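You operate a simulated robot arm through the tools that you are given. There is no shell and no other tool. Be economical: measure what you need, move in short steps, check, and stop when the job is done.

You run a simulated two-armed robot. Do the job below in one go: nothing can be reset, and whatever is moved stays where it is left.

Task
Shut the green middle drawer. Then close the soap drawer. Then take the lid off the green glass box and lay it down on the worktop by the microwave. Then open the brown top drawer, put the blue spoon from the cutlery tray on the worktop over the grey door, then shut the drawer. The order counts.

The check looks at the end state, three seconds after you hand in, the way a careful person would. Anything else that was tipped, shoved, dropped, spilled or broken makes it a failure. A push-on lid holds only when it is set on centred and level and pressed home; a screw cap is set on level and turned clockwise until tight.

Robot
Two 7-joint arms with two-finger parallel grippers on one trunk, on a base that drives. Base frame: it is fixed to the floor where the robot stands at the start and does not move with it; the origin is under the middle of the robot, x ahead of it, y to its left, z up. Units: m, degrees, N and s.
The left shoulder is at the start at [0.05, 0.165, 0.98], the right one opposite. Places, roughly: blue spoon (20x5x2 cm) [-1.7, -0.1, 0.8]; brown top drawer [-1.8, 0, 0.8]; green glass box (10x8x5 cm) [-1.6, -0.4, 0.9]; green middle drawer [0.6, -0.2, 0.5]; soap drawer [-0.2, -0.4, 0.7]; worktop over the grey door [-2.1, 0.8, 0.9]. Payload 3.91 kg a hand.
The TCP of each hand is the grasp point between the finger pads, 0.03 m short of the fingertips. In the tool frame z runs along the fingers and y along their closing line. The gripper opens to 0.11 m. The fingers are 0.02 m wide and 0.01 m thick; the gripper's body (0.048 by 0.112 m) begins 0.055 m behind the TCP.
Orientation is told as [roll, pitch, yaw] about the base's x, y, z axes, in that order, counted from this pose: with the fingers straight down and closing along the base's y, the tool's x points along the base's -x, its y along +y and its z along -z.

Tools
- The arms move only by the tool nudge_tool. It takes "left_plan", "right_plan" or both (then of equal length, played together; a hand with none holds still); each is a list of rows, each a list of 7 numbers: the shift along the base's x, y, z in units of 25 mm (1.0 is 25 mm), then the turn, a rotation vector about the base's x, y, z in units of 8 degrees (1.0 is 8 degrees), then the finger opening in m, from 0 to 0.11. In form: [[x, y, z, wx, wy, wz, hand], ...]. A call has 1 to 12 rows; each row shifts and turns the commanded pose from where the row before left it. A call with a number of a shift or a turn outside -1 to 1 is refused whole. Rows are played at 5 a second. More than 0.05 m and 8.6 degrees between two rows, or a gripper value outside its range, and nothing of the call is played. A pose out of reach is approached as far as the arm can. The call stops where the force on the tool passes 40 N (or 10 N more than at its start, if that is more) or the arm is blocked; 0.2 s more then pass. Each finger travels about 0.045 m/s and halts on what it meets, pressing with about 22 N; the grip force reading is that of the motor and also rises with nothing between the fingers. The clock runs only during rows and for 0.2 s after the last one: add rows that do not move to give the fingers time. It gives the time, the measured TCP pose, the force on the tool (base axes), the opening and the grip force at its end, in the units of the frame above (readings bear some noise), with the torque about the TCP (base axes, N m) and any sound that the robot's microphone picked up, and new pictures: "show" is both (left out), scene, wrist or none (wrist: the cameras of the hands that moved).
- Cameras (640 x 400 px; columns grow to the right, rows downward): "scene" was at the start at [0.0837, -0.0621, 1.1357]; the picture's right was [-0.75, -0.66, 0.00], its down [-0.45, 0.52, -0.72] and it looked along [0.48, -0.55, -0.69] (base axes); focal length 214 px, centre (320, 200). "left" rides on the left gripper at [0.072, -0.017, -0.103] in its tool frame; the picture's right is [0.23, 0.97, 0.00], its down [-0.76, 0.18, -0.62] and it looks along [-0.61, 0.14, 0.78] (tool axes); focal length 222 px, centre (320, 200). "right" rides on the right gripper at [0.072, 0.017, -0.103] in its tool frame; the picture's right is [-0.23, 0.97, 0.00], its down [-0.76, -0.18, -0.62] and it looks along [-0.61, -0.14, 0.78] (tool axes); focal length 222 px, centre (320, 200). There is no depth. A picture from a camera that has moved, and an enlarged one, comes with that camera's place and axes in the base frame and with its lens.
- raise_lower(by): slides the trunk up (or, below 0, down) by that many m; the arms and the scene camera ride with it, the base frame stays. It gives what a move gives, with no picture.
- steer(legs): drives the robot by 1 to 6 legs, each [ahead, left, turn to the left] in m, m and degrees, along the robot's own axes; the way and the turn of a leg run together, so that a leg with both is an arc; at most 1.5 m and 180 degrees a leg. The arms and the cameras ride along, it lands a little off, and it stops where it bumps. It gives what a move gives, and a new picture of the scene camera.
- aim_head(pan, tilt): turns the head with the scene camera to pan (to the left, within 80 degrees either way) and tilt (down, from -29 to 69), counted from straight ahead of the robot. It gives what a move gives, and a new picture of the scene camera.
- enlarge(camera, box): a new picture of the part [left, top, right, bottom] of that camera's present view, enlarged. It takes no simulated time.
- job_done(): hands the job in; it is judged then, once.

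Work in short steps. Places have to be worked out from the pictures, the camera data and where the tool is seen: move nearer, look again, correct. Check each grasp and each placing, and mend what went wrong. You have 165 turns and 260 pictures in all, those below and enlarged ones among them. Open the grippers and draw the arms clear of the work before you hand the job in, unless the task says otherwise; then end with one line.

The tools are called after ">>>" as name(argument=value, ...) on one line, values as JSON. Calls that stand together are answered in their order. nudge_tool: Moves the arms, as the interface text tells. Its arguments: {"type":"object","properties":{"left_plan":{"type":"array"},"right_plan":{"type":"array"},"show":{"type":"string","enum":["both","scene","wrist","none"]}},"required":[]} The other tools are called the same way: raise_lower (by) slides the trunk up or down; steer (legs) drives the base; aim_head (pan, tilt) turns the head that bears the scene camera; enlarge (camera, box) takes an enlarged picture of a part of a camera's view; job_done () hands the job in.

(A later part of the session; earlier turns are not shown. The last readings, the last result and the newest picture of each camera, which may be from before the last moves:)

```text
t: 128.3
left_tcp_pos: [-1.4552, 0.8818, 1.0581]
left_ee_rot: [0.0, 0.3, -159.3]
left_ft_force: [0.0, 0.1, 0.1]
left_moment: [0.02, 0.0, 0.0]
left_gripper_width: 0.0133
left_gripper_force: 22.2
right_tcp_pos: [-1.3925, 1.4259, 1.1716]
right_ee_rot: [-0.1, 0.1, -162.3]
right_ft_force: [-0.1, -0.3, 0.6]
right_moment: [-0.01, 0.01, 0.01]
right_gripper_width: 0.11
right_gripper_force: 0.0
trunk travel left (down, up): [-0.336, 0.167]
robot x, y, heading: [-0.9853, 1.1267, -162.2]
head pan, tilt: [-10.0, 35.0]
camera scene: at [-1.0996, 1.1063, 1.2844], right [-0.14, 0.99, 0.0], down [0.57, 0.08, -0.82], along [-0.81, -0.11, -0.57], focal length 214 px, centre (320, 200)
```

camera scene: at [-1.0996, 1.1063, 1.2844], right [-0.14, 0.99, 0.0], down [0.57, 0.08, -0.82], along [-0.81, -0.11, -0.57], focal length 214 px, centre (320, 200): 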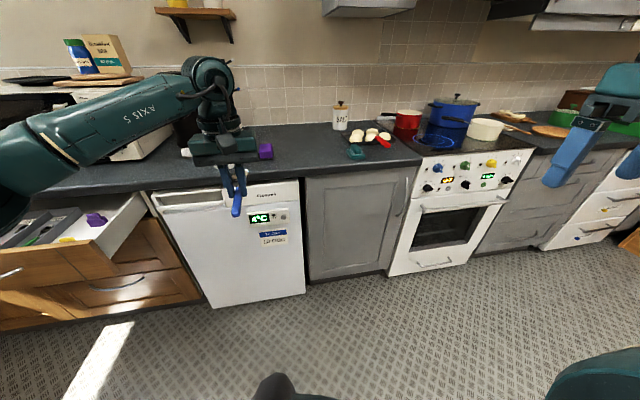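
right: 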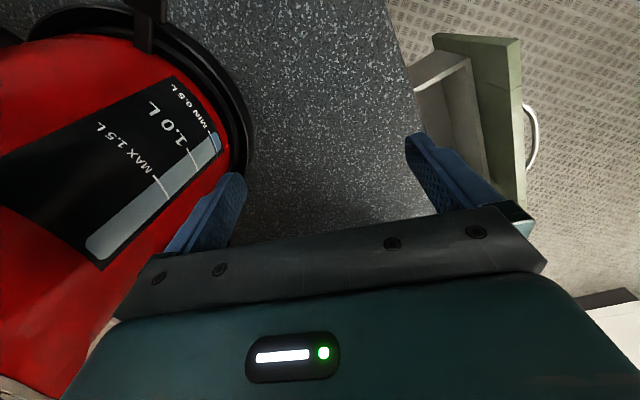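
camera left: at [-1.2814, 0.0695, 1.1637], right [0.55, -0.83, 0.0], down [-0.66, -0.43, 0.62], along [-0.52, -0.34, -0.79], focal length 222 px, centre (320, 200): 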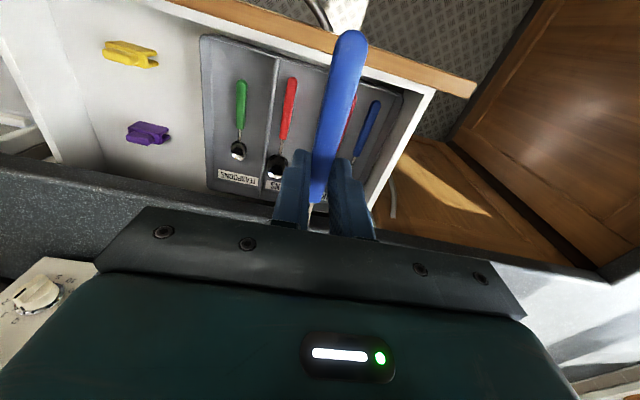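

The grey door spans from just right of the fridge to the stove. The front-left of its worktop is free, left of the egg tray. I drive right 0.265 m and ahead 0.3 m so the spoon comes over that spot.

>>> steer(legs=[[0, -0.265, 0]])

>>> steer(legs=[[0.3, 0, 0]])

>>> aim_head(pan=0, tilt=45)

```text
t: 130.2
left_tcp_pos: [-1.5365, 1.134, 1.0572]
left_ee_rot: [0.1, 0.4, -159.5]
left_ft_force: [0.5, 0.9, -0.5]
left_moment: [-0.04, 0.01, -0.01]
left_gripper_width: 0.0133
left_gripper_force: 22.1
right_tcp_pos: [-1.472, 1.6786, 1.172]
right_ee_rot: [0.0, 0.1, -162.3]
right_ft_force: [0.3, -0.4, 0.0]
right_moment: [-0.02, 0.0, -0.03]
right_gripper_width: 0.1097
right_gripper_force: 0.0
trunk travel left (down, up): [-0.336, 0.167]
robot x, y, heading: [-1.0635, 1.378, -162.6]
head pan, tilt: [-10.0, 35.0]
camera scene: at [-1.1802, 1.3587, 1.2844], right [-0.13, 0.99, 0.0], down [0.57, 0.08, -0.82], along [-0.81, -0.11, -0.57], focal length 214 px, centre (320, 200)
```

scene: 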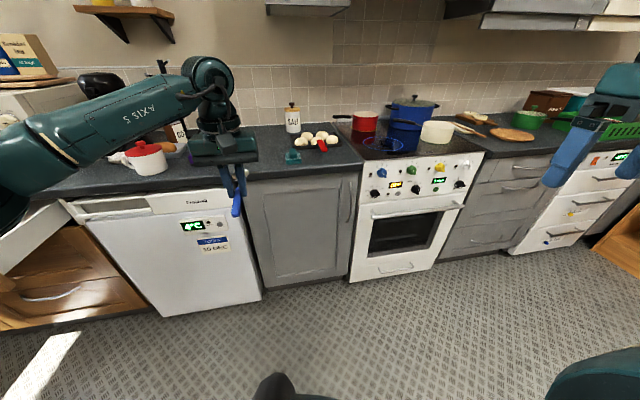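

```text
t: 132.3
left_tcp_pos: [-1.828, 1.0445, 1.0558]
left_ee_rot: [-0.1, 0.3, -159.7]
left_ft_force: [-0.9, 0.0, 0.1]
left_moment: [0.04, -0.03, 0.0]
left_gripper_width: 0.0134
left_gripper_force: 21.5
right_tcp_pos: [-1.762, 1.5878, 1.1716]
right_ee_rot: [-0.1, 0.1, -162.8]
right_ft_force: [-0.4, 0.4, 0.7]
right_moment: [-0.02, -0.01, -0.01]
right_gripper_width: 0.1101
right_gripper_force: 0.1
trunk travel left (down, up): [-0.336, 0.167]
robot x, y, heading: [-1.353, 1.285, -162.5]
head pan, tilt: [-10.0, 35.0]
camera scene: at [-1.4707, 1.2672, 1.2844], right [-0.13, 0.99, 0.0], down [0.57, 0.07, -0.82], along [-0.81, -0.1, -0.57], focal length 214 px, centre (320, 200)
```

scene: 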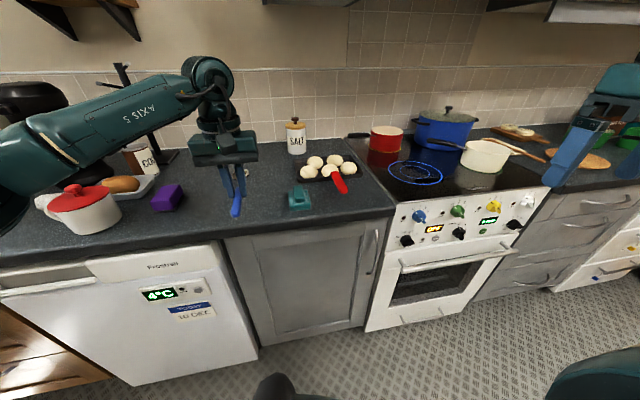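

```text
t: 133.0
left_tcp_pos: [-1.8279, 1.0445, 1.0577]
left_ee_rot: [-0.1, 0.3, -159.8]
left_ft_force: [-0.6, -0.2, 0.7]
left_moment: [0.01, -0.03, 0.0]
left_gripper_width: 0.0136
left_gripper_force: 21.3
right_tcp_pos: [-1.761, 1.5877, 1.1721]
right_ee_rot: [0.0, 0.1, -162.8]
right_ft_force: [-0.6, -0.2, -0.3]
right_moment: [-0.01, -0.02, 0.0]
right_gripper_width: 0.11
right_gripper_force: 0.0
trunk travel left (down, up): [-0.336, 0.167]
robot x, y, heading: [-1.3561, 1.2854, -162.5]
head pan, tilt: [0.0, 45.0]
camera scene: at [-1.4605, 1.2544, 1.2697], right [-0.3, 0.95, 0.0], down [0.67, 0.21, -0.71], along [-0.68, -0.21, -0.71], focal length 214 px, centre (320, 200)
```

scene: 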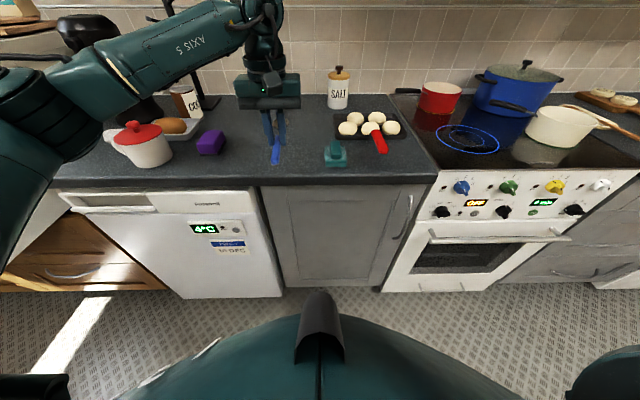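

The hand is over the grey door's left part. I bring the spoon 12 cm farther in and 2 cm right, lowering it to a little above the worktop.

>>> nudge_tool(left_plan=[[-0.803, -0.113, -0.2, 0, 0, 0, 0], [-0.803, -0.113, -0.4, 0, 0, 0, 0], [-0.803, -0.113, -0.7, 0, 0, 0, 0], [-0.803, -0.113, -0.7, 0, 0, 0, 0], [-0.803, -0.113, -0.7, 0, 0, 0, 0], [-0.803, -0.113, -0.7, 0, 0, 0, 0]], show="both")

>>> enlarge(camera="scene", box=[200, 90, 360, 200])

```text
t: 134.4
left_tcp_pos: [-1.943, 1.0282, 0.972]
left_ee_rot: [0.0, 0.3, -159.7]
left_ft_force: [-0.5, 0.2, 0.1]
left_moment: [0.0, -0.03, 0.03]
left_gripper_width: 0.0136
left_gripper_force: 21.5
left hand out of reach, approached as far as the arm can: row 6
right_tcp_pos: [-1.7611, 1.5888, 1.1715]
right_ee_rot: [0.0, 0.0, -162.7]
right_ft_force: [-0.1, 1.3, -1.2]
right_moment: [-0.01, 0.04, 0.0]
right_gripper_width: 0.11
right_gripper_force: 0.1
trunk travel left (down, up): [-0.336, 0.167]
robot x, y, heading: [-1.3541, 1.289, -162.7]
head pan, tilt: [0.0, 45.0]
camera scene: at [-1.4605, 1.2544, 1.2696], right [-0.3, 0.95, 0.0], down [0.68, 0.21, -0.71], along [-0.68, -0.21, -0.71], focal length 214 px, centre (320, 200)
camera left: at [-1.8808, 1.0695, 1.0776], right [0.55, -0.84, 0.0], down [-0.66, -0.43, 0.62], along [-0.52, -0.34, -0.78], focal length 222 px, centre (320, 200)
```

scene: 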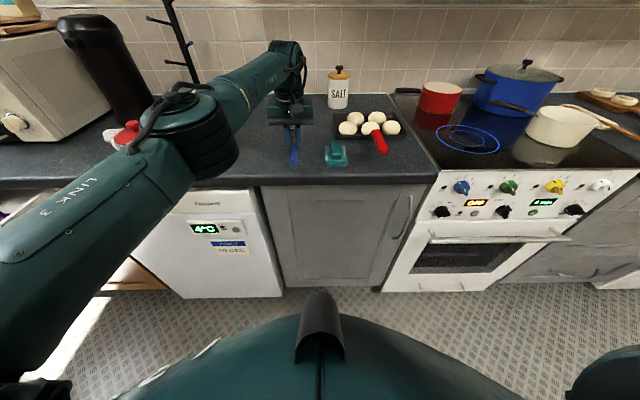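
left: 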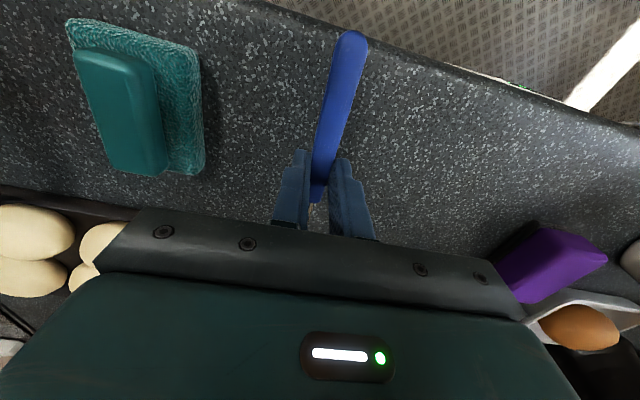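

```text
3.64 times, centred on (280, 145) of scene
camera zoom: at [-1.4605, 1.2544, 1.2696], right [-0.3, 0.95, 0.0], down [0.68, 0.21, -0.71], along [-0.68, -0.21, -0.71], focal length 780 px, centre (466, 400)
```

zoom: 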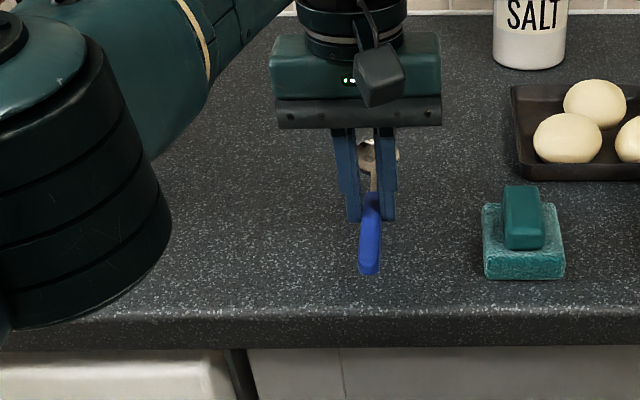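

The spoon hangs about 3 cm over free worktop, with its handle end 3 cm inside the edge. I lower until it touches.

>>> nudge_tool(left_plan=[[0, 0, -0.4, 0, 0, 0, 0], [0, 0, -0.4, 0, 0, 0, 0], [0, 0, -0.2, 0, 0, 0, 0]], show="wrist")

>>> enlarge(camera="scene", box=[200, 90, 360, 200])

```text
t: 135.2
left_tcp_pos: [-1.9415, 1.0277, 0.9449]
left_ee_rot: [0.0, 0.3, -159.7]
left_ft_force: [0.9, 0.1, -0.5]
left_moment: [0.0, 0.01, 0.02]
left_gripper_width: 0.0136
left_gripper_force: 22.3
right_tcp_pos: [-1.7615, 1.5877, 1.1722]
right_ee_rot: [0.0, 0.1, -162.7]
right_ft_force: [-0.2, -0.4, -0.6]
right_moment: [0.01, 0.01, -0.01]
right_gripper_width: 0.1098
right_gripper_force: 0.1
trunk travel left (down, up): [-0.336, 0.167]
robot x, y, heading: [-1.3567, 1.2869, -162.6]
head pan, tilt: [0.0, 45.0]
camera left: at [-1.8804, 1.0684, 1.052], right [0.55, -0.83, 0.0], down [-0.66, -0.43, 0.62], along [-0.52, -0.34, -0.79], focal length 222 px, centre (320, 200)
```

left: 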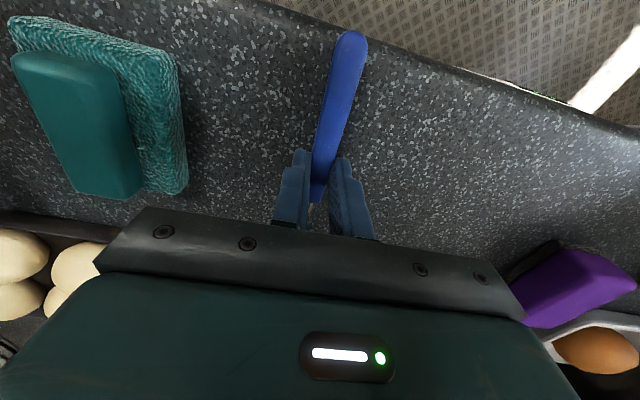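

```text
3.64 times, centred on (280, 145) of scene
camera zoom: at [-1.4606, 1.2543, 1.2696], right [-0.3, 0.95, 0.0], down [0.68, 0.21, -0.71], along [-0.68, -0.21, -0.71], focal length 780 px, centre (466, 400)
```

zoom: 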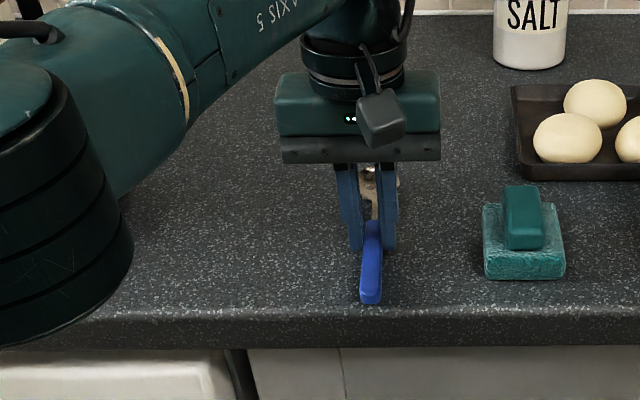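

The handle end is too close to the edge. I raise 2 cm and drive 5 cm nearer.

>>> nudge_tool(left_plan=[[0, 0, 0.8, 0, 0, 0, 0]], show="none")

>>> steer(legs=[[0.055, 0, 0]])

>>> enlarge(camera="scene", box=[160, 70, 360, 210])

```text
t: 135.6
left_tcp_pos: [-1.9433, 1.0281, 0.9664]
left_ee_rot: [-0.1, 0.3, -159.8]
left_ft_force: [0.2, 0.0, -1.2]
left_moment: [0.0, -0.03, 0.01]
left_gripper_width: 0.0138
left_gripper_force: 21.8
right_tcp_pos: [-1.7598, 1.5889, 1.1713]
right_ee_rot: [0.0, 0.2, -162.7]
right_ft_force: [-0.4, 0.0, -0.1]
right_moment: [-0.02, 0.0, 0.0]
right_gripper_width: 0.1103
right_gripper_force: 0.1
trunk travel left (down, up): [-0.336, 0.167]
robot x, y, heading: [-1.3559, 1.288, -162.6]
head pan, tilt: [0.0, 45.0]
```

```text
t: 136.5
left_tcp_pos: [-1.998, 1.0091, 0.9659]
left_ee_rot: [-0.1, 0.3, -159.7]
left_ft_force: [0.4, -1.1, -1.5]
left_moment: [0.0, -0.01, 0.0]
left_gripper_width: 0.0135
left_gripper_force: 21.7
right_tcp_pos: [-1.8169, 1.5711, 1.172]
right_ee_rot: [0.0, 0.1, -162.6]
right_ft_force: [-0.9, 0.6, 0.4]
right_moment: [0.02, -0.04, 0.01]
right_gripper_width: 0.1099
right_gripper_force: 0.1
trunk travel left (down, up): [-0.336, 0.167]
robot x, y, heading: [-1.4066, 1.2673, -162.6]
head pan, tilt: [0.0, 45.0]
camera scene: at [-1.515, 1.2373, 1.2695], right [-0.3, 0.95, 0.0], down [0.68, 0.21, -0.71], along [-0.67, -0.21, -0.71], focal length 214 px, centre (320, 200)
```

scene: 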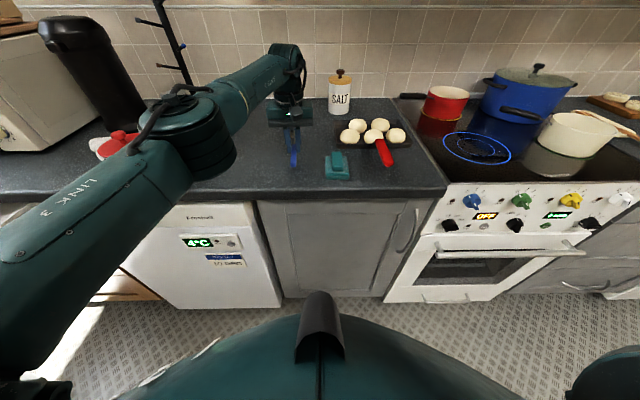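

```text
2.86 times, centred on (260, 140) of scene
camera zoom: at [-1.515, 1.2373, 1.2695], right [-0.3, 0.95, 0.0], down [0.68, 0.21, -0.71], along [-0.67, -0.21, -0.71], focal length 613 px, centre (491, 371)
```

zoom: 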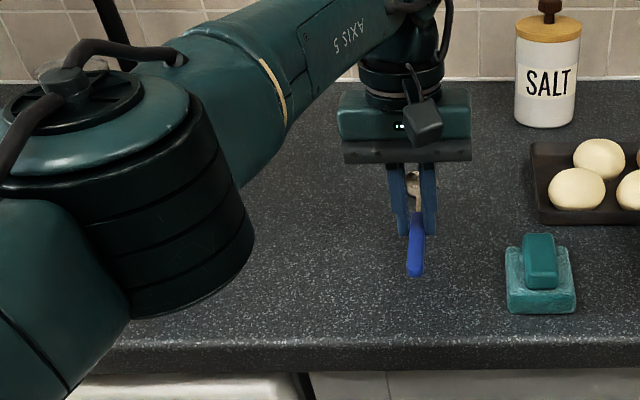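

Now there's ample margin. I lower it to contact.

>>> nudge_tool(left_plan=[[0, 0, -0.5, 0, 0, 0, 0], [0, 0, -0.45, 0, 0, 0, 0], [0, 0, -0.15, 0, 0, 0, 0]], show="none")

>>> nudge_tool(left_plan=[[0, 0, -0.1, 0, 0, 0, 0], [0, 0, -0.1, 0, 0, 0, 0]], show="wrist")

>>> enlarge(camera="scene", box=[200, 90, 360, 200])

```text
t: 137.3
left_tcp_pos: [-1.9961, 1.0087, 0.9422]
left_ee_rot: [0.0, -0.1, -159.7]
left_ft_force: [-1.2, -0.4, 14.1]
left_moment: [0.08, -0.28, 0.03]
left_gripper_width: 0.0135
left_gripper_force: 22.7
right_tcp_pos: [-1.8135, 1.5713, 1.1746]
right_ee_rot: [0.0, 0.1, -162.6]
right_ft_force: [-0.4, -0.5, -0.6]
right_moment: [0.02, -0.01, 0.02]
right_gripper_width: 0.1102
right_gripper_force: 0.0
trunk travel left (down, up): [-0.336, 0.167]
robot x, y, heading: [-1.4079, 1.269, -162.4]
head pan, tilt: [0.0, 45.0]
```

```text
t: 137.9
left_tcp_pos: [-1.9949, 1.011, 0.9399]
left_ee_rot: [0.0, -0.1, -159.5]
left_ft_force: [-1.4, -1.4, 31.6]
left_moment: [0.02, -0.43, -0.03]
left_gripper_width: 0.0137
left_gripper_force: 22.0
right_tcp_pos: [-1.8119, 1.5723, 1.174]
right_ee_rot: [0.0, -0.1, -162.6]
right_ft_force: [0.6, 0.2, -0.1]
right_moment: [0.01, 0.02, 0.02]
right_gripper_width: 0.1098
right_gripper_force: 0.1
trunk travel left (down, up): [-0.336, 0.167]
robot x, y, heading: [-1.4071, 1.2719, -162.8]
head pan, tilt: [0.0, 45.0]
camera left: at [-1.9329, 1.0512, 1.0451], right [0.55, -0.83, 0.0], down [-0.65, -0.43, 0.63], along [-0.52, -0.34, -0.78], focal length 222 px, centre (320, 200)
```

left: 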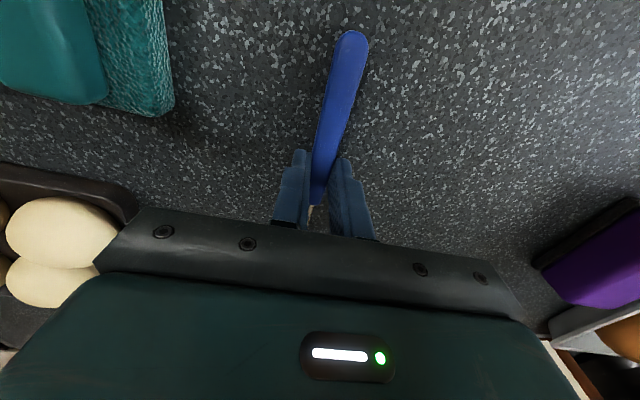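

```text
3.64 times, centred on (280, 145) of scene
camera zoom: at [-1.5114, 1.2386, 1.2703], right [-0.3, 0.95, 0.0], down [0.67, 0.21, -0.71], along [-0.68, -0.21, -0.7], focal length 780 px, centre (466, 400)
```

zoom: 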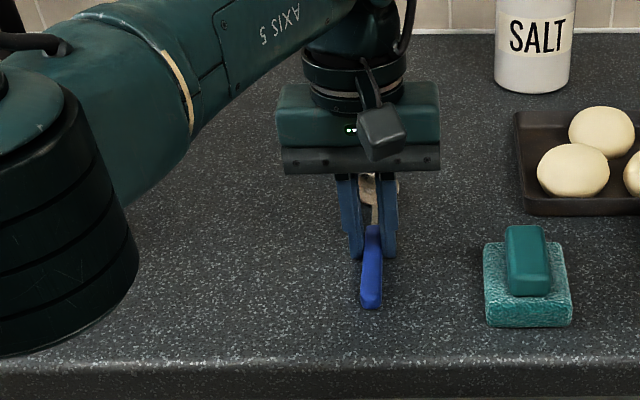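

The spoon is on the worktop with contact force. I raise the command 2.5 mm to unload, open, then lift away.

>>> nudge_tool(left_plan=[[0, 0, 0.25, 0, 0, 0, 0], [0, 0, 0, 0, 0, 0, 0.025], [0, 0, 0, 0, 0, 0, 0.035], [0, 0, 0.6, 0, 0, 0, 0.04], [0, 0, 1, 0, 0, 0, 0.04], [0, 0, 1, 0, 0, 0, 0.04], [0, 0, 1, 0, 0, 0, 0.04], [0, 0, 1, 0, 0, 0, 0.04]], show="both")

>>> enlarge(camera="scene", box=[200, 90, 360, 210])

```text
t: 139.7
left_tcp_pos: [-1.981, 1.0081, 1.0463]
left_ee_rot: [-0.1, 0.5, -159.6]
left_ft_force: [-0.6, -0.3, 0.1]
left_moment: [0.03, 0.02, -0.02]
left_gripper_width: 0.0401
left_gripper_force: 0.0
left hand out of reach, approached as far as the arm can: row 6, 8
right_tcp_pos: [-1.8152, 1.5694, 1.1738]
right_ee_rot: [-0.1, 0.1, -162.6]
right_ft_force: [0.1, 0.1, -0.3]
right_moment: [0.03, 0.0, 0.02]
right_gripper_width: 0.11
right_gripper_force: 0.1
trunk travel left (down, up): [-0.336, 0.167]
robot x, y, heading: [-1.4116, 1.268, -162.8]
head pan, tilt: [0.0, 45.0]
camera scene: at [-1.5137, 1.2359, 1.2696], right [-0.3, 0.95, 0.0], down [0.67, 0.21, -0.71], along [-0.68, -0.21, -0.71], focal length 214 px, centre (320, 200)
camera left: at [-1.9185, 1.0495, 1.1527], right [0.55, -0.83, 0.0], down [-0.66, -0.44, 0.62], along [-0.51, -0.34, -0.79], focal length 222 px, centre (320, 200)
```

scene: 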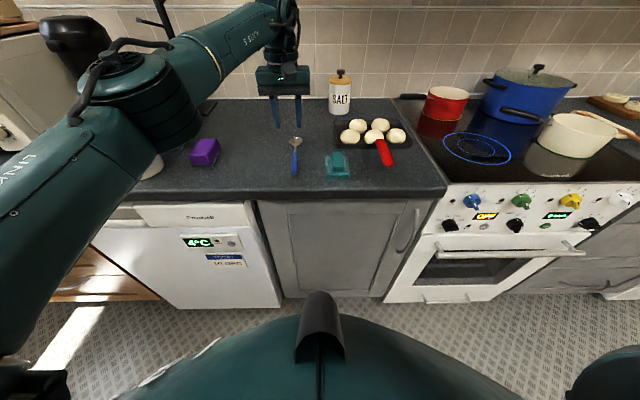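
left: 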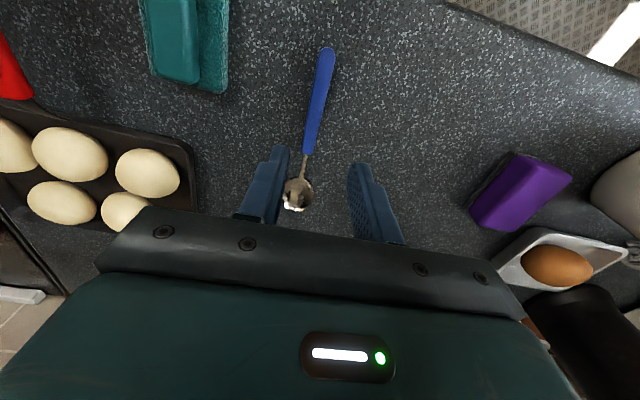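

```text
3.33 times, centred on (280, 150) of scene
camera zoom: at [-1.5137, 1.2359, 1.2696], right [-0.3, 0.95, 0.0], down [0.67, 0.21, -0.71], along [-0.68, -0.21, -0.71], focal length 715 px, centre (453, 367)
```

zoom: 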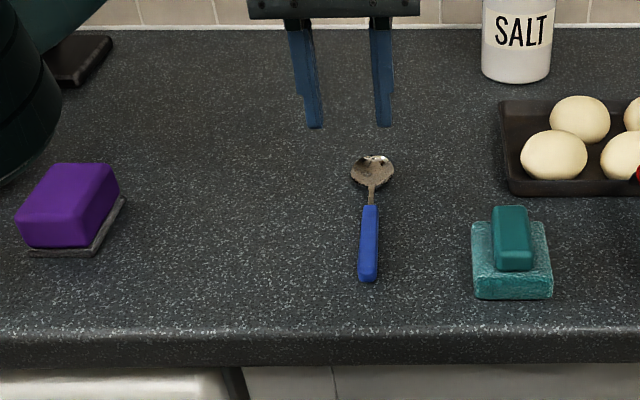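

The spoon lies flat on the worktop over the grey door. I back off and return to the drawer.

>>> steer(legs=[[-0.42, 0, 0], [0, 1.09, 0]])

>>> raise_lower(by=-0.2)

>>> aim_head(pan=0, tilt=40)

```text
t: 147.5
left_tcp_pos: [-1.2408, 0.0928, 1.0457]
left_ee_rot: [-0.1, 0.5, -158.7]
left_ft_force: [0.2, -0.1, 0.7]
left_moment: [0.02, -0.03, -0.01]
left_gripper_width: 0.0399
left_gripper_force: 0.1
right_tcp_pos: [-1.0832, 0.6559, 1.1727]
right_ee_rot: [0.0, 0.1, -161.8]
right_ft_force: [0.4, 0.6, 0.0]
right_moment: [-0.01, 0.03, 0.02]
right_gripper_width: 0.11
right_gripper_force: 0.1
trunk travel left (down, up): [-0.336, 0.167]
robot x, y, heading: [-0.6712, 0.365, -161.6]
head pan, tilt: [0.0, 45.0]
camera scene: at [-0.7773, 0.3271, 1.2696], right [-0.31, 0.95, 0.0], down [0.67, 0.22, -0.71], along [-0.67, -0.22, -0.71], focal length 214 px, centre (320, 200)
```

scene: 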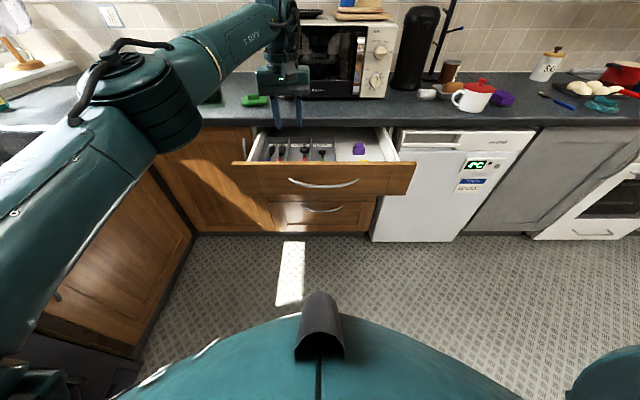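

```text
t: 149.7
left_tcp_pos: [-1.2403, 0.0939, 0.8474]
left_ee_rot: [-0.1, 0.5, -158.8]
left_ft_force: [0.3, 0.3, -0.1]
left_moment: [0.01, 0.01, 0.0]
left_gripper_width: 0.0398
left_gripper_force: 0.0
right_tcp_pos: [-1.0833, 0.6565, 0.9721]
right_ee_rot: [0.0, 0.1, -161.9]
right_ft_force: [-0.4, -0.3, 0.0]
right_moment: [0.0, -0.02, 0.02]
right_gripper_width: 0.11
right_gripper_force: 0.0
trunk travel left (down, up): [-0.136, 0.367]
robot x, y, heading: [-0.6735, 0.3612, -161.8]
head pan, tilt: [0.0, 45.0]
```

```text
t: 150.3
left_tcp_pos: [-1.2406, 0.0933, 0.8469]
left_ee_rot: [-0.2, 0.5, -158.8]
left_ft_force: [0.6, -0.3, -0.3]
left_moment: [-0.01, 0.01, -0.02]
left_gripper_width: 0.0401
left_gripper_force: 0.1
right_tcp_pos: [-1.0818, 0.6547, 0.971]
right_ee_rot: [-0.1, 0.1, -161.8]
right_ft_force: [0.1, 0.3, -0.6]
right_moment: [-0.03, -0.01, -0.07]
right_gripper_width: 0.1103
right_gripper_force: 0.2
trunk travel left (down, up): [-0.136, 0.367]
robot x, y, heading: [-0.671, 0.3668, -161.7]
head pan, tilt: [0.0, 40.0]
camera scene: at [-0.7808, 0.3261, 1.0769], right [-0.31, 0.95, 0.0], down [0.61, 0.2, -0.77], along [-0.73, -0.24, -0.64], focal length 214 px, centre (320, 200)
```

scene: 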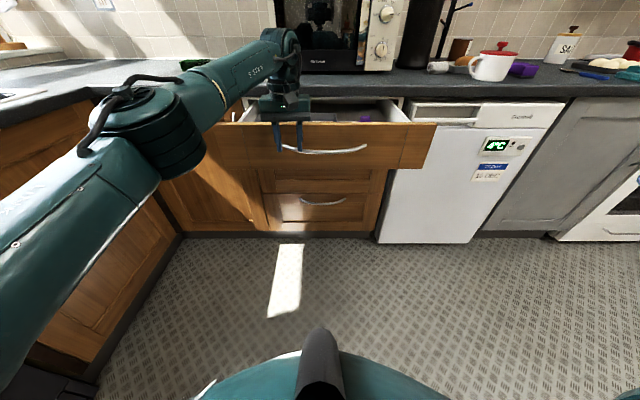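

The hand is very near the handle, though no force shows. I drive back 0.22 m before turning it horizontal.

>>> steer(legs=[[-0.22, 0, -1]])

>>> nudge_tool(left_plan=[[0, 0, -0.3, -0.28, 0.894, 0, 0], [0, 0, -0.3, -0.28, 0.894, 0, 0], [0, 0, -0.3, -0.28, 0.894, 0, 0], [0, 0, -0.3, -0.28, 0.894, 0, 0], [0, 0, -0.3, -0.28, 0.894, 0, 0], [0, 0, -0.3, -0.28, 0.894, 0, 0], [0, 0, -0.3, -0.28, 0.894, 0, 0], [0, 0, -0.3, -0.28, 0.894, 0, 0], [0, 0, -0.3, -0.28, 0.894, 0, 0], [0, 0, -0.3, -0.28, 0.894, 0, 0], [0, 0, -0.3, -0.28, 0.894, 0, 0], [0, 0, -0.3, -0.28, 0.894, 0, 0]], show="scene")

```text
t: 152.0
left_tcp_pos: [-1.0331, 0.1687, 0.8461]
left_ee_rot: [0.0, 0.4, -159.7]
left_ft_force: [1.0, 0.3, 0.3]
left_moment: [0.03, -0.01, 0.0]
left_gripper_width: 0.0401
left_gripper_force: 0.1
right_tcp_pos: [-0.8682, 0.7295, 0.9715]
right_ee_rot: [0.0, 0.1, -162.5]
right_ft_force: [-0.6, 0.2, 0.2]
right_moment: [-0.02, 0.02, 0.01]
right_gripper_width: 0.11
right_gripper_force: 0.1
trunk travel left (down, up): [-0.136, 0.367]
robot x, y, heading: [-0.4613, 0.4306, -162.7]
head pan, tilt: [0.0, 40.0]
camera scene: at [-0.5708, 0.3954, 1.0769], right [-0.3, 0.95, 0.0], down [0.61, 0.19, -0.77], along [-0.73, -0.23, -0.64], focal length 214 px, centre (320, 200)
```

scene: 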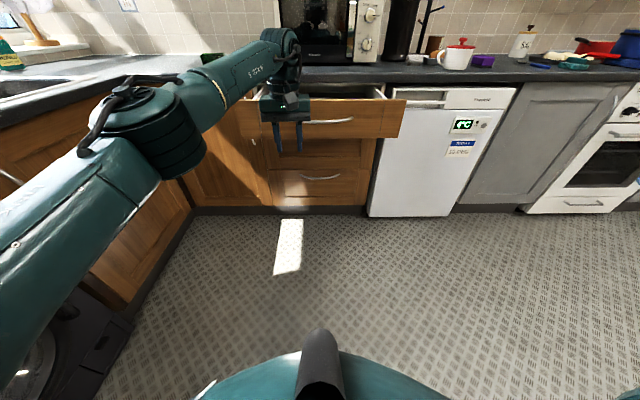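

```text
t: 154.6
left_tcp_pos: [-1.0374, 0.205, 0.7809]
left_ee_rot: [-70.6, -86.7, -91.0]
left_ft_force: [0.7, -0.3, 0.4]
left_moment: [0.03, -0.02, -0.04]
left_gripper_width: 0.0
left_gripper_force: 22.0
left hand out of reach, approached as far as the arm can: row 11, 12
right_tcp_pos: [-0.8693, 0.7297, 0.9715]
right_ee_rot: [0.1, 0.1, -162.4]
right_ft_force: [-0.4, -0.7, 0.7]
right_moment: [0.04, -0.01, 0.0]
right_gripper_width: 0.1099
right_gripper_force: 0.1
trunk travel left (down, up): [-0.136, 0.367]
robot x, y, heading: [-0.4647, 0.4302, -162.3]
head pan, tilt: [0.0, 40.0]
camera scene: at [-0.5709, 0.3952, 1.0769], right [-0.3, 0.95, 0.0], down [0.61, 0.19, -0.77], along [-0.73, -0.23, -0.64], focal length 214 px, centre (320, 200)
```

scene: 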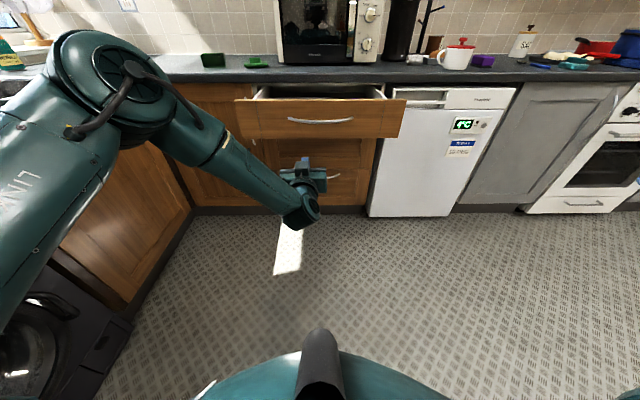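

The hand is horizontal. I pull it in 12 cm, centre it on the drawer, and lower to z≈0.757, just below the handle bar.

>>> nudge_tool(left_plan=[[0.84, 0.52, -0.19, 0, 0, 0, 0], [0.84, 0.52, -0.19, 0, 0, 0, 0], [0.84, 0.52, -0.19, 0, 0, 0, 0], [0.84, 0.52, -0.19, 0, 0, 0, 0], [0.84, 0.52, -0.19, 0, 0, 0, 0]], show="none")

>>> steer(legs=[[0.24, 0, 0]])

>>> enlarge(camera="scene", box=[220, 90, 440, 230])

```text
t: 155.8
left_tcp_pos: [-0.9333, 0.2715, 0.7549]
left_ee_rot: [-79.2, -86.9, -83.6]
left_ft_force: [-0.5, -0.7, 0.9]
left_moment: [0.04, -0.03, 0.01]
left_gripper_width: 0.0
left_gripper_force: 22.6
right_tcp_pos: [-0.8684, 0.7299, 0.972]
right_ee_rot: [0.0, 0.1, -162.5]
right_ft_force: [-0.5, -0.5, 0.1]
right_moment: [-0.01, 0.0, 0.02]
right_gripper_width: 0.1099
right_gripper_force: 0.0
trunk travel left (down, up): [-0.136, 0.367]
robot x, y, heading: [-0.4612, 0.4281, -162.5]
head pan, tilt: [0.0, 40.0]
```

```text
t: 157.6
left_tcp_pos: [-1.1655, 0.199, 0.7541]
left_ee_rot: [-79.2, -86.9, -83.5]
left_ft_force: [0.0, -0.1, -0.1]
left_moment: [0.02, 0.0, 0.02]
left_gripper_width: 0.0
left_gripper_force: 21.9
right_tcp_pos: [-1.1007, 0.6587, 0.9725]
right_ee_rot: [-0.1, 0.1, -162.7]
right_ft_force: [-0.1, -0.1, -0.6]
right_moment: [-0.01, 0.0, 0.0]
right_gripper_width: 0.1099
right_gripper_force: 0.0
trunk travel left (down, up): [-0.136, 0.367]
robot x, y, heading: [-0.6928, 0.3603, -163.0]
head pan, tilt: [0.0, 40.0]
camera scene: at [-0.8037, 0.3227, 1.0769], right [-0.3, 0.95, 0.0], down [0.61, 0.19, -0.77], along [-0.73, -0.23, -0.64], focal length 214 px, centre (320, 200)
```

scene: 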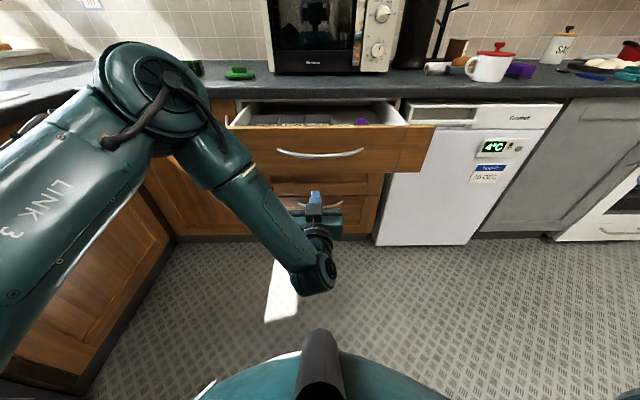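

```text
2.86 times, centred on (330, 160) of scene
camera zoom: at [-0.8037, 0.3227, 1.0769], right [-0.3, 0.95, 0.0], down [0.61, 0.19, -0.77], along [-0.73, -0.23, -0.64], focal length 613 px, centre (291, 314)
```

zoom: 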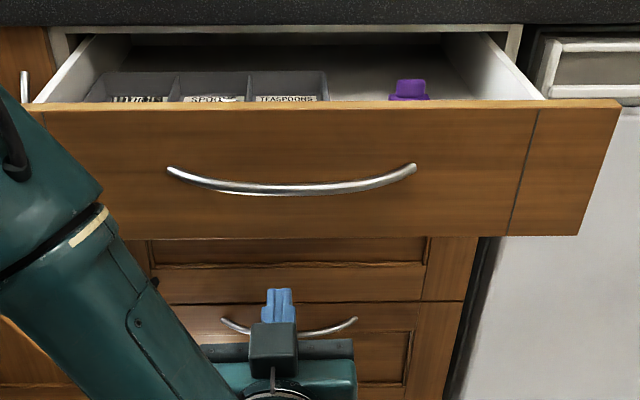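

The tip is 0.12 m from the drawer front at z≈0.754, under the bar and above the front's lower edge. I drive 0.1 m nearer, then push with the arm.

>>> steer(legs=[[0.1, 0, 0]])

>>> nudge_tool(left_plan=[[-0.954, -0.299, 0, 0, 0, 0, 0], [-0.954, -0.299, 0, 0, 0, 0, 0], [-0.954, -0.299, 0, 0, 0, 0, 0], [-0.954, -0.299, 0, 0, 0, 0, 0]], show="scene")

```text
t: 158.8
left_tcp_pos: [-1.2615, 0.169, 0.7544]
left_ee_rot: [-79.3, -86.9, -83.5]
left_ft_force: [0.3, -0.5, 0.0]
left_moment: [0.02, 0.0, -0.01]
left_gripper_width: 0.0
left_gripper_force: 22.2
right_tcp_pos: [-1.1953, 0.6271, 0.972]
right_ee_rot: [0.0, 0.1, -162.5]
right_ft_force: [0.5, 0.1, 0.0]
right_moment: [0.02, 0.02, -0.01]
right_gripper_width: 0.11
right_gripper_force: 0.1
trunk travel left (down, up): [-0.136, 0.367]
robot x, y, heading: [-0.7929, 0.3275, -162.7]
head pan, tilt: [0.0, 40.0]
camera scene: at [-0.8982, 0.2931, 1.0769], right [-0.3, 0.95, 0.0], down [0.61, 0.19, -0.77], along [-0.73, -0.23, -0.64], focal length 214 px, centre (320, 200)
```

scene: 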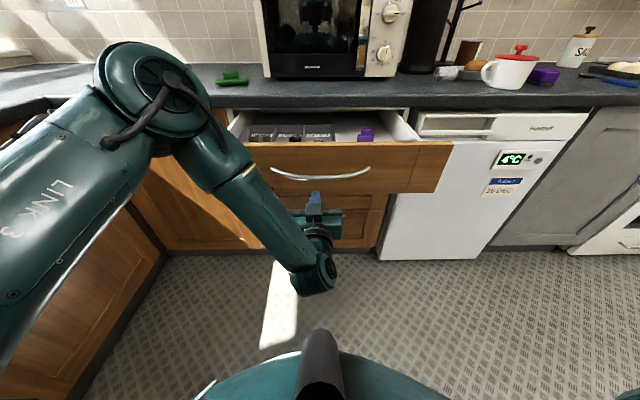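

```text
t: 159.8
left_tcp_pos: [-1.3558, 0.138, 0.7556]
left_ee_rot: [-78.4, -86.9, -84.4]
left_ft_force: [1.2, 0.2, -0.2]
left_moment: [0.0, -0.03, 0.0]
left_gripper_width: 0.0002
left_gripper_force: 22.3
right_tcp_pos: [-1.1953, 0.6275, 0.9729]
right_ee_rot: [0.0, 0.1, -162.6]
right_ft_force: [0.3, 0.2, -0.1]
right_moment: [0.02, 0.0, -0.01]
right_gripper_width: 0.11
right_gripper_force: 0.2
trunk travel left (down, up): [-0.136, 0.367]
robot x, y, heading: [-0.7902, 0.3282, -162.8]
head pan, tilt: [0.0, 40.0]
camera scene: at [-0.8982, 0.2931, 1.0769], right [-0.3, 0.95, 0.0], down [0.61, 0.19, -0.77], along [-0.73, -0.23, -0.64], focal length 214 px, centre (320, 200)
```

scene: 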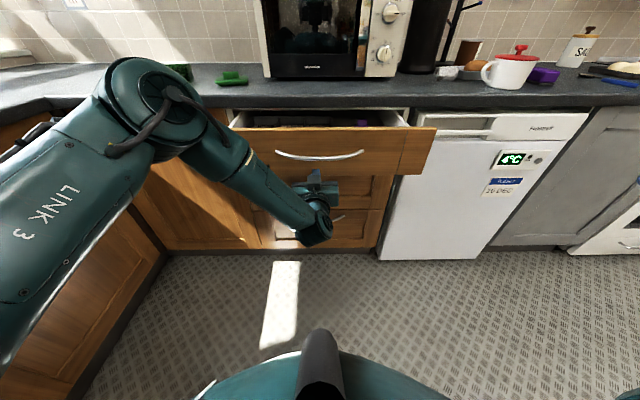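

The drawer is sliding in, force about 1 N. I push on with the arm.

>>> nudge_tool(left_plan=[[-0.954, -0.299, 0, 0, 0, 0, 0], [-0.954, -0.299, 0, 0, 0, 0, 0], [-0.954, -0.299, 0, 0, 0, 0, 0]], show="none")

>>> steer(legs=[[0.06, 0, 0]])

```text
t: 160.6
left_tcp_pos: [-1.4292, 0.1214, 0.7567]
left_ee_rot: [-74.2, -86.9, -88.2]
left_ft_force: [-0.5, 1.1, 0.4]
left_moment: [0.0, 0.0, 0.02]
left_gripper_width: 0.0
left_gripper_force: 21.7
left hand out of reach, approached as far as the arm can: row 3
right_tcp_pos: [-1.1952, 0.6278, 0.9722]
right_ee_rot: [0.0, 0.1, -162.6]
right_ft_force: [-0.7, 1.1, 0.2]
right_moment: [0.0, 0.0, 0.0]
right_gripper_width: 0.1098
right_gripper_force: 0.0
trunk travel left (down, up): [-0.136, 0.367]
robot x, y, heading: [-0.7914, 0.3275, -162.9]
head pan, tilt: [0.0, 40.0]
```

```text
t: 161.6
left_tcp_pos: [-1.4857, 0.1038, 0.7579]
left_ee_rot: [-74.2, -86.9, -88.2]
left_ft_force: [0.0, -0.3, 0.1]
left_moment: [0.0, -0.01, 0.0]
left_gripper_width: 0.0
left_gripper_force: 21.9
right_tcp_pos: [-1.2512, 0.6101, 0.9716]
right_ee_rot: [0.0, 0.1, -162.6]
right_ft_force: [0.3, 0.7, 0.9]
right_moment: [0.0, 0.0, -0.03]
right_gripper_width: 0.1101
right_gripper_force: 0.1
trunk travel left (down, up): [-0.136, 0.367]
robot x, y, heading: [-0.8449, 0.3076, -162.6]
head pan, tilt: [0.0, 40.0]
camera scene: at [-0.9552, 0.2752, 1.0769], right [-0.3, 0.95, 0.0], down [0.61, 0.19, -0.77], along [-0.73, -0.23, -0.64], focal length 214 px, centre (320, 200)
```

scene: 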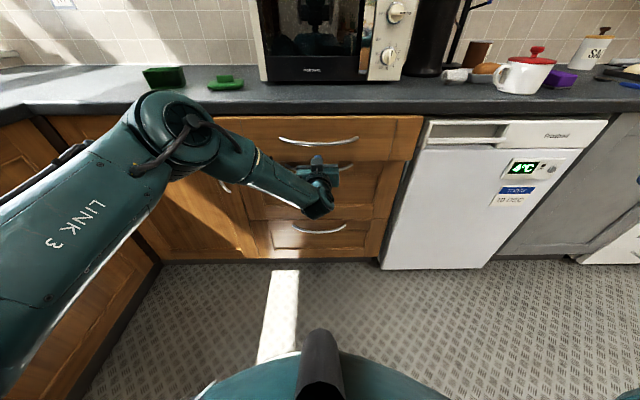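

About 3 to 5 cm remain, and the arm is near full stretch, so I finish with short base moves.

>>> steer(legs=[[0.03, 0, 0]])

>>> nudge_tool(left_plan=[[-0.4, -0.125, 0, 0, 0, 0, 0], [-0.4, -0.125, 0, 0, 0, 0, 0]], show="none")

>>> enlarge(camera="scene", box=[220, 90, 440, 230])

```text
t: 162.4
left_tcp_pos: [-1.515, 0.0942, 0.7577]
left_ee_rot: [-73.8, -86.8, -88.6]
left_ft_force: [0.5, -1.0, 1.1]
left_moment: [-0.03, -0.02, 0.01]
left_gripper_width: 0.0
left_gripper_force: 21.4
right_tcp_pos: [-1.2807, 0.6015, 0.972]
right_ee_rot: [0.0, 0.1, -162.7]
right_ft_force: [-0.6, 0.3, -0.5]
right_moment: [-0.04, -0.01, 0.0]
right_gripper_width: 0.11
right_gripper_force: 0.0
trunk travel left (down, up): [-0.136, 0.367]
robot x, y, heading: [-0.8764, 0.3041, -162.7]
head pan, tilt: [0.0, 40.0]
camera scene: at [-0.9839, 0.2663, 1.0768], right [-0.3, 0.95, 0.0], down [0.61, 0.19, -0.77], along [-0.73, -0.23, -0.64], focal length 214 px, centre (320, 200)
```

scene: 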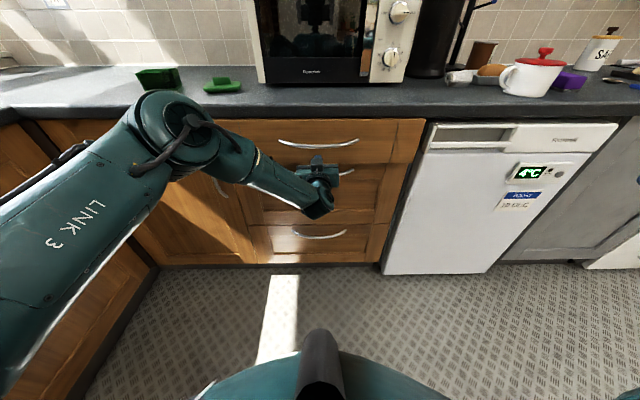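

```text
t: 163.0
left_tcp_pos: [-1.535, 0.0881, 0.7571]
left_ee_rot: [-71.5, -87.0, -91.0]
left_ft_force: [-0.2, -0.1, 0.4]
left_moment: [-0.02, 0.02, 0.0]
left_gripper_width: 0.0002
left_gripper_force: 21.7
right_tcp_pos: [-1.2807, 0.6005, 0.9722]
right_ee_rot: [0.0, 0.1, -162.5]
right_ft_force: [0.7, 0.3, -0.4]
right_moment: [-0.04, 0.0, -0.03]
right_gripper_width: 0.11
right_gripper_force: 0.0
trunk travel left (down, up): [-0.136, 0.367]
robot x, y, heading: [-0.8753, 0.2992, -162.5]
head pan, tilt: [0.0, 40.0]
```

```text
2.86 times, centred on (330, 160) of scene
camera zoom: at [-0.9838, 0.2663, 1.0769], right [-0.3, 0.95, 0.0], down [0.61, 0.19, -0.77], along [-0.73, -0.23, -0.64], focal length 613 px, centre (291, 314)
```

zoom: 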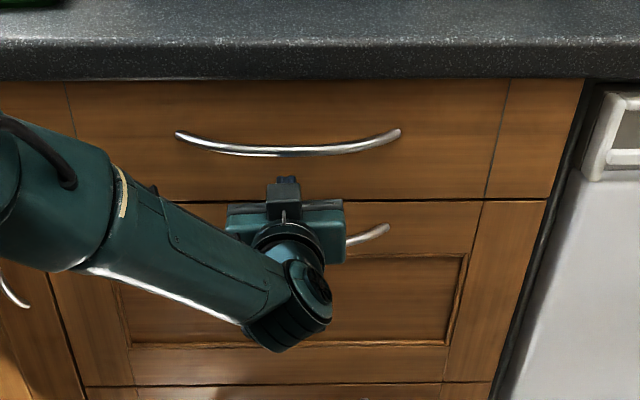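

It is almost flush, with no stop force yet. I go another 2 cm with the base, then nudge until it stops.

>>> steer(legs=[[0.02, 0, 0]])

>>> nudge_tool(left_plan=[[-0.4, -0.125, 0, 0, 0, 0, 0], [-0.4, -0.125, 0, 0, 0, 0, 0], [-0.4, -0.125, 0, 0, 0, 0, 0]], show="none")

>>> enlarge(camera="scene", box=[220, 90, 440, 230])

```text
t: 163.8
left_tcp_pos: [-1.5437, 0.0857, 0.759]
left_ee_rot: [-78.5, -87.1, -83.6]
left_ft_force: [9.5, 1.2, 3.4]
left_moment: [-0.07, 0.18, 0.09]
left_gripper_width: 0.0001
left_gripper_force: 22.0
right_tcp_pos: [-1.2917, 0.5971, 0.9722]
right_ee_rot: [-0.1, 0.0, -162.4]
right_ft_force: [-0.3, 0.2, 0.0]
right_moment: [-0.02, 0.01, 0.02]
right_gripper_width: 0.1101
right_gripper_force: 0.2
trunk travel left (down, up): [-0.136, 0.367]
robot x, y, heading: [-0.8864, 0.2952, -162.8]
head pan, tilt: [0.0, 40.0]
stopped in leg 1: the force on the tool passed its limit (the readings are from after the stop); the commanded pose is now the measured one
camera scene: at [-0.9943, 0.2628, 1.077], right [-0.3, 0.95, 0.0], down [0.61, 0.19, -0.77], along [-0.73, -0.23, -0.64], focal length 214 px, centre (320, 200)
```

scene: 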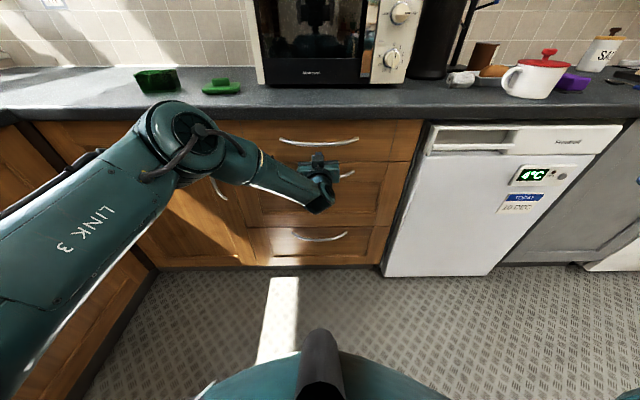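

```text
t: 164.1
left_tcp_pos: [-1.5425, 0.0869, 0.7584]
left_ee_rot: [-80.1, -87.0, -81.9]
left_ft_force: [19.1, 1.5, 6.6]
left_moment: [-0.12, 0.35, 0.19]
left_gripper_width: 0.0
left_gripper_force: 22.3
right_tcp_pos: [-1.2894, 0.5968, 0.9736]
right_ee_rot: [0.0, 0.2, -162.4]
right_ft_force: [0.0, -0.1, 0.2]
right_moment: [0.01, -0.01, -0.02]
right_gripper_width: 0.1097
right_gripper_force: 0.0
trunk travel left (down, up): [-0.136, 0.367]
robot x, y, heading: [-0.8835, 0.2943, -162.4]
head pan, tilt: [0.0, 40.0]
stopped in row 1 (left hand): the force on the tool passed its limit (the readings are from after the stop); the commanded pose is now the measured one
```

```text
2.86 times, centred on (330, 160) of scene
camera zoom: at [-0.9927, 0.2629, 1.0772], right [-0.3, 0.95, 0.0], down [0.61, 0.19, -0.77], along [-0.73, -0.23, -0.64], focal length 613 px, centre (291, 314)
```

zoom: 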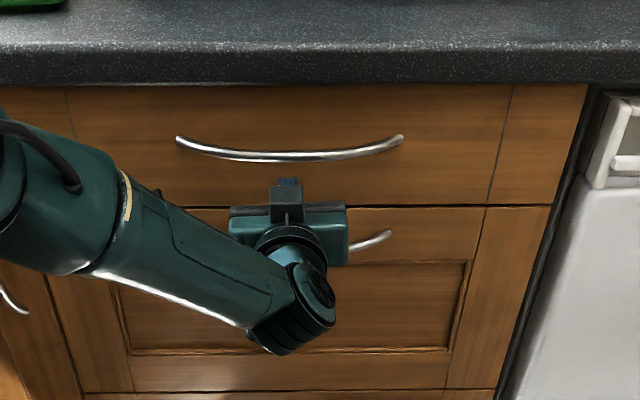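

The drawer is shut with a firm stop. I withdraw the hand and back away for a final check.

>>> nudge_tool(left_plan=[[0.954, 0.299, 0, 0, 0, 0, 0], [0.954, 0.299, 0, 0, 0, 0, 0], [0.954, 0.299, 0, 0, 0, 0, 0], [0.954, 0.299, 0, 0, 0, 0, 0.05], [0, 0, 0, 0, 0, 0, 0.11], [0, 0, 0, 0, 0, 0, 0.11]], show="none")

>>> steer(legs=[[-0.45, 0, 0]])

>>> raise_lower(by=0.2)

>>> aim_head(pan=0, tilt=30)

```text
t: 165.5
left_tcp_pos: [-1.4488, 0.1151, 0.7552]
left_ee_rot: [-74.5, -87.1, -87.5]
left_ft_force: [-0.2, -0.2, 0.3]
left_moment: [0.02, 0.0, -0.01]
left_gripper_width: 0.0675
left_gripper_force: 0.1
right_tcp_pos: [-1.2923, 0.5965, 0.9717]
right_ee_rot: [0.0, 0.2, -162.5]
right_ft_force: [-0.2, 0.2, -0.4]
right_moment: [0.01, 0.0, -0.01]
right_gripper_width: 0.11
right_gripper_force: 0.1
trunk travel left (down, up): [-0.136, 0.367]
robot x, y, heading: [-0.8879, 0.2952, -162.7]
head pan, tilt: [0.0, 40.0]
```

```text
t: 168.2
left_tcp_pos: [-1.019, 0.252, 0.7552]
left_ee_rot: [-74.5, -86.9, -87.8]
left_ft_force: [0.1, -0.5, 0.3]
left_moment: [0.02, -0.01, 0.02]
left_gripper_width: 0.1102
left_gripper_force: 0.0
right_tcp_pos: [-0.861, 0.7327, 0.9726]
right_ee_rot: [-0.1, 0.1, -162.7]
right_ft_force: [0.6, -0.5, -0.2]
right_moment: [-0.03, 0.01, 0.02]
right_gripper_width: 0.1099
right_gripper_force: 0.0
trunk travel left (down, up): [-0.136, 0.367]
robot x, y, heading: [-0.4556, 0.4314, -162.6]
head pan, tilt: [0.0, 40.0]
camera scene: at [-0.5645, 0.3975, 1.0769], right [-0.3, 0.95, 0.0], down [0.61, 0.19, -0.77], along [-0.73, -0.23, -0.64], focal length 214 px, centre (320, 200)
```

scene: 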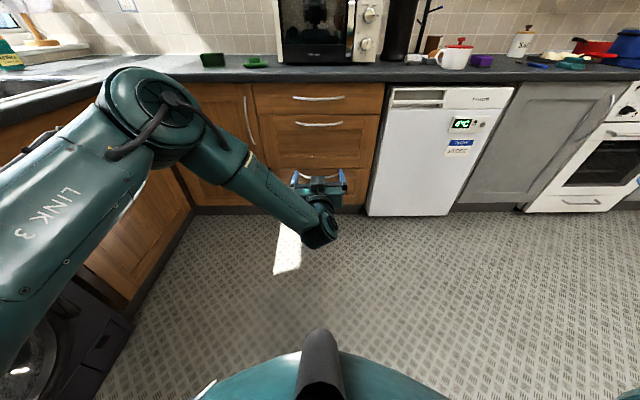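

```text
t: 170.4
left_tcp_pos: [-1.0199, 0.2516, 0.9567]
left_ee_rot: [-74.2, -87.0, -88.0]
left_ft_force: [0.0, -1.0, 0.3]
left_moment: [0.03, 0.01, -0.06]
left_gripper_width: 0.1101
left_gripper_force: 0.1
right_tcp_pos: [-0.8614, 0.7326, 1.1725]
right_ee_rot: [0.0, 0.2, -162.6]
right_ft_force: [0.5, -0.1, 0.4]
right_moment: [-0.03, -0.01, 0.0]
right_gripper_width: 0.1102
right_gripper_force: 0.1
trunk travel left (down, up): [-0.336, 0.167]
robot x, y, heading: [-0.4606, 0.431, -162.5]
head pan, tilt: [0.0, 40.0]
```

```text
t: 171.1
left_tcp_pos: [-1.0193, 0.2517, 0.9571]
left_ee_rot: [-74.5, -86.9, -87.9]
left_ft_force: [-0.3, -0.2, -0.4]
left_moment: [-0.03, 0.02, -0.02]
left_gripper_width: 0.11
left_gripper_force: 0.1
right_tcp_pos: [-0.8608, 0.7324, 1.172]
right_ee_rot: [0.1, 0.2, -162.6]
right_ft_force: [0.5, -0.2, 0.2]
right_moment: [-0.03, -0.03, 0.03]
right_gripper_width: 0.1104
right_gripper_force: 0.0
trunk travel left (down, up): [-0.336, 0.167]
robot x, y, heading: [-0.457, 0.4348, -162.8]
head pan, tilt: [0.0, 30.0]
camera scene: at [-0.5697, 0.3959, 1.2922], right [-0.3, 0.95, 0.0], down [0.48, 0.15, -0.87], along [-0.83, -0.26, -0.5], focal length 214 px, centre (320, 200)
```

scene: 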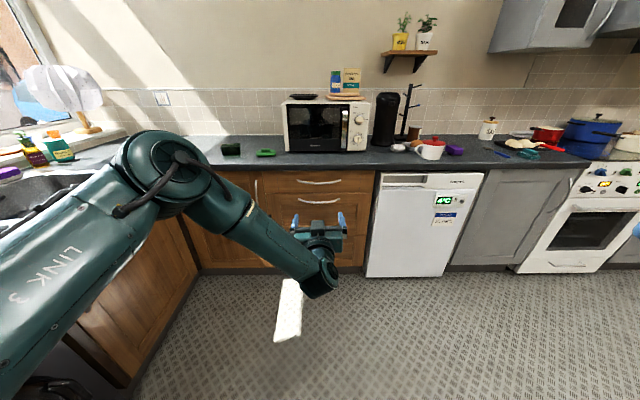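

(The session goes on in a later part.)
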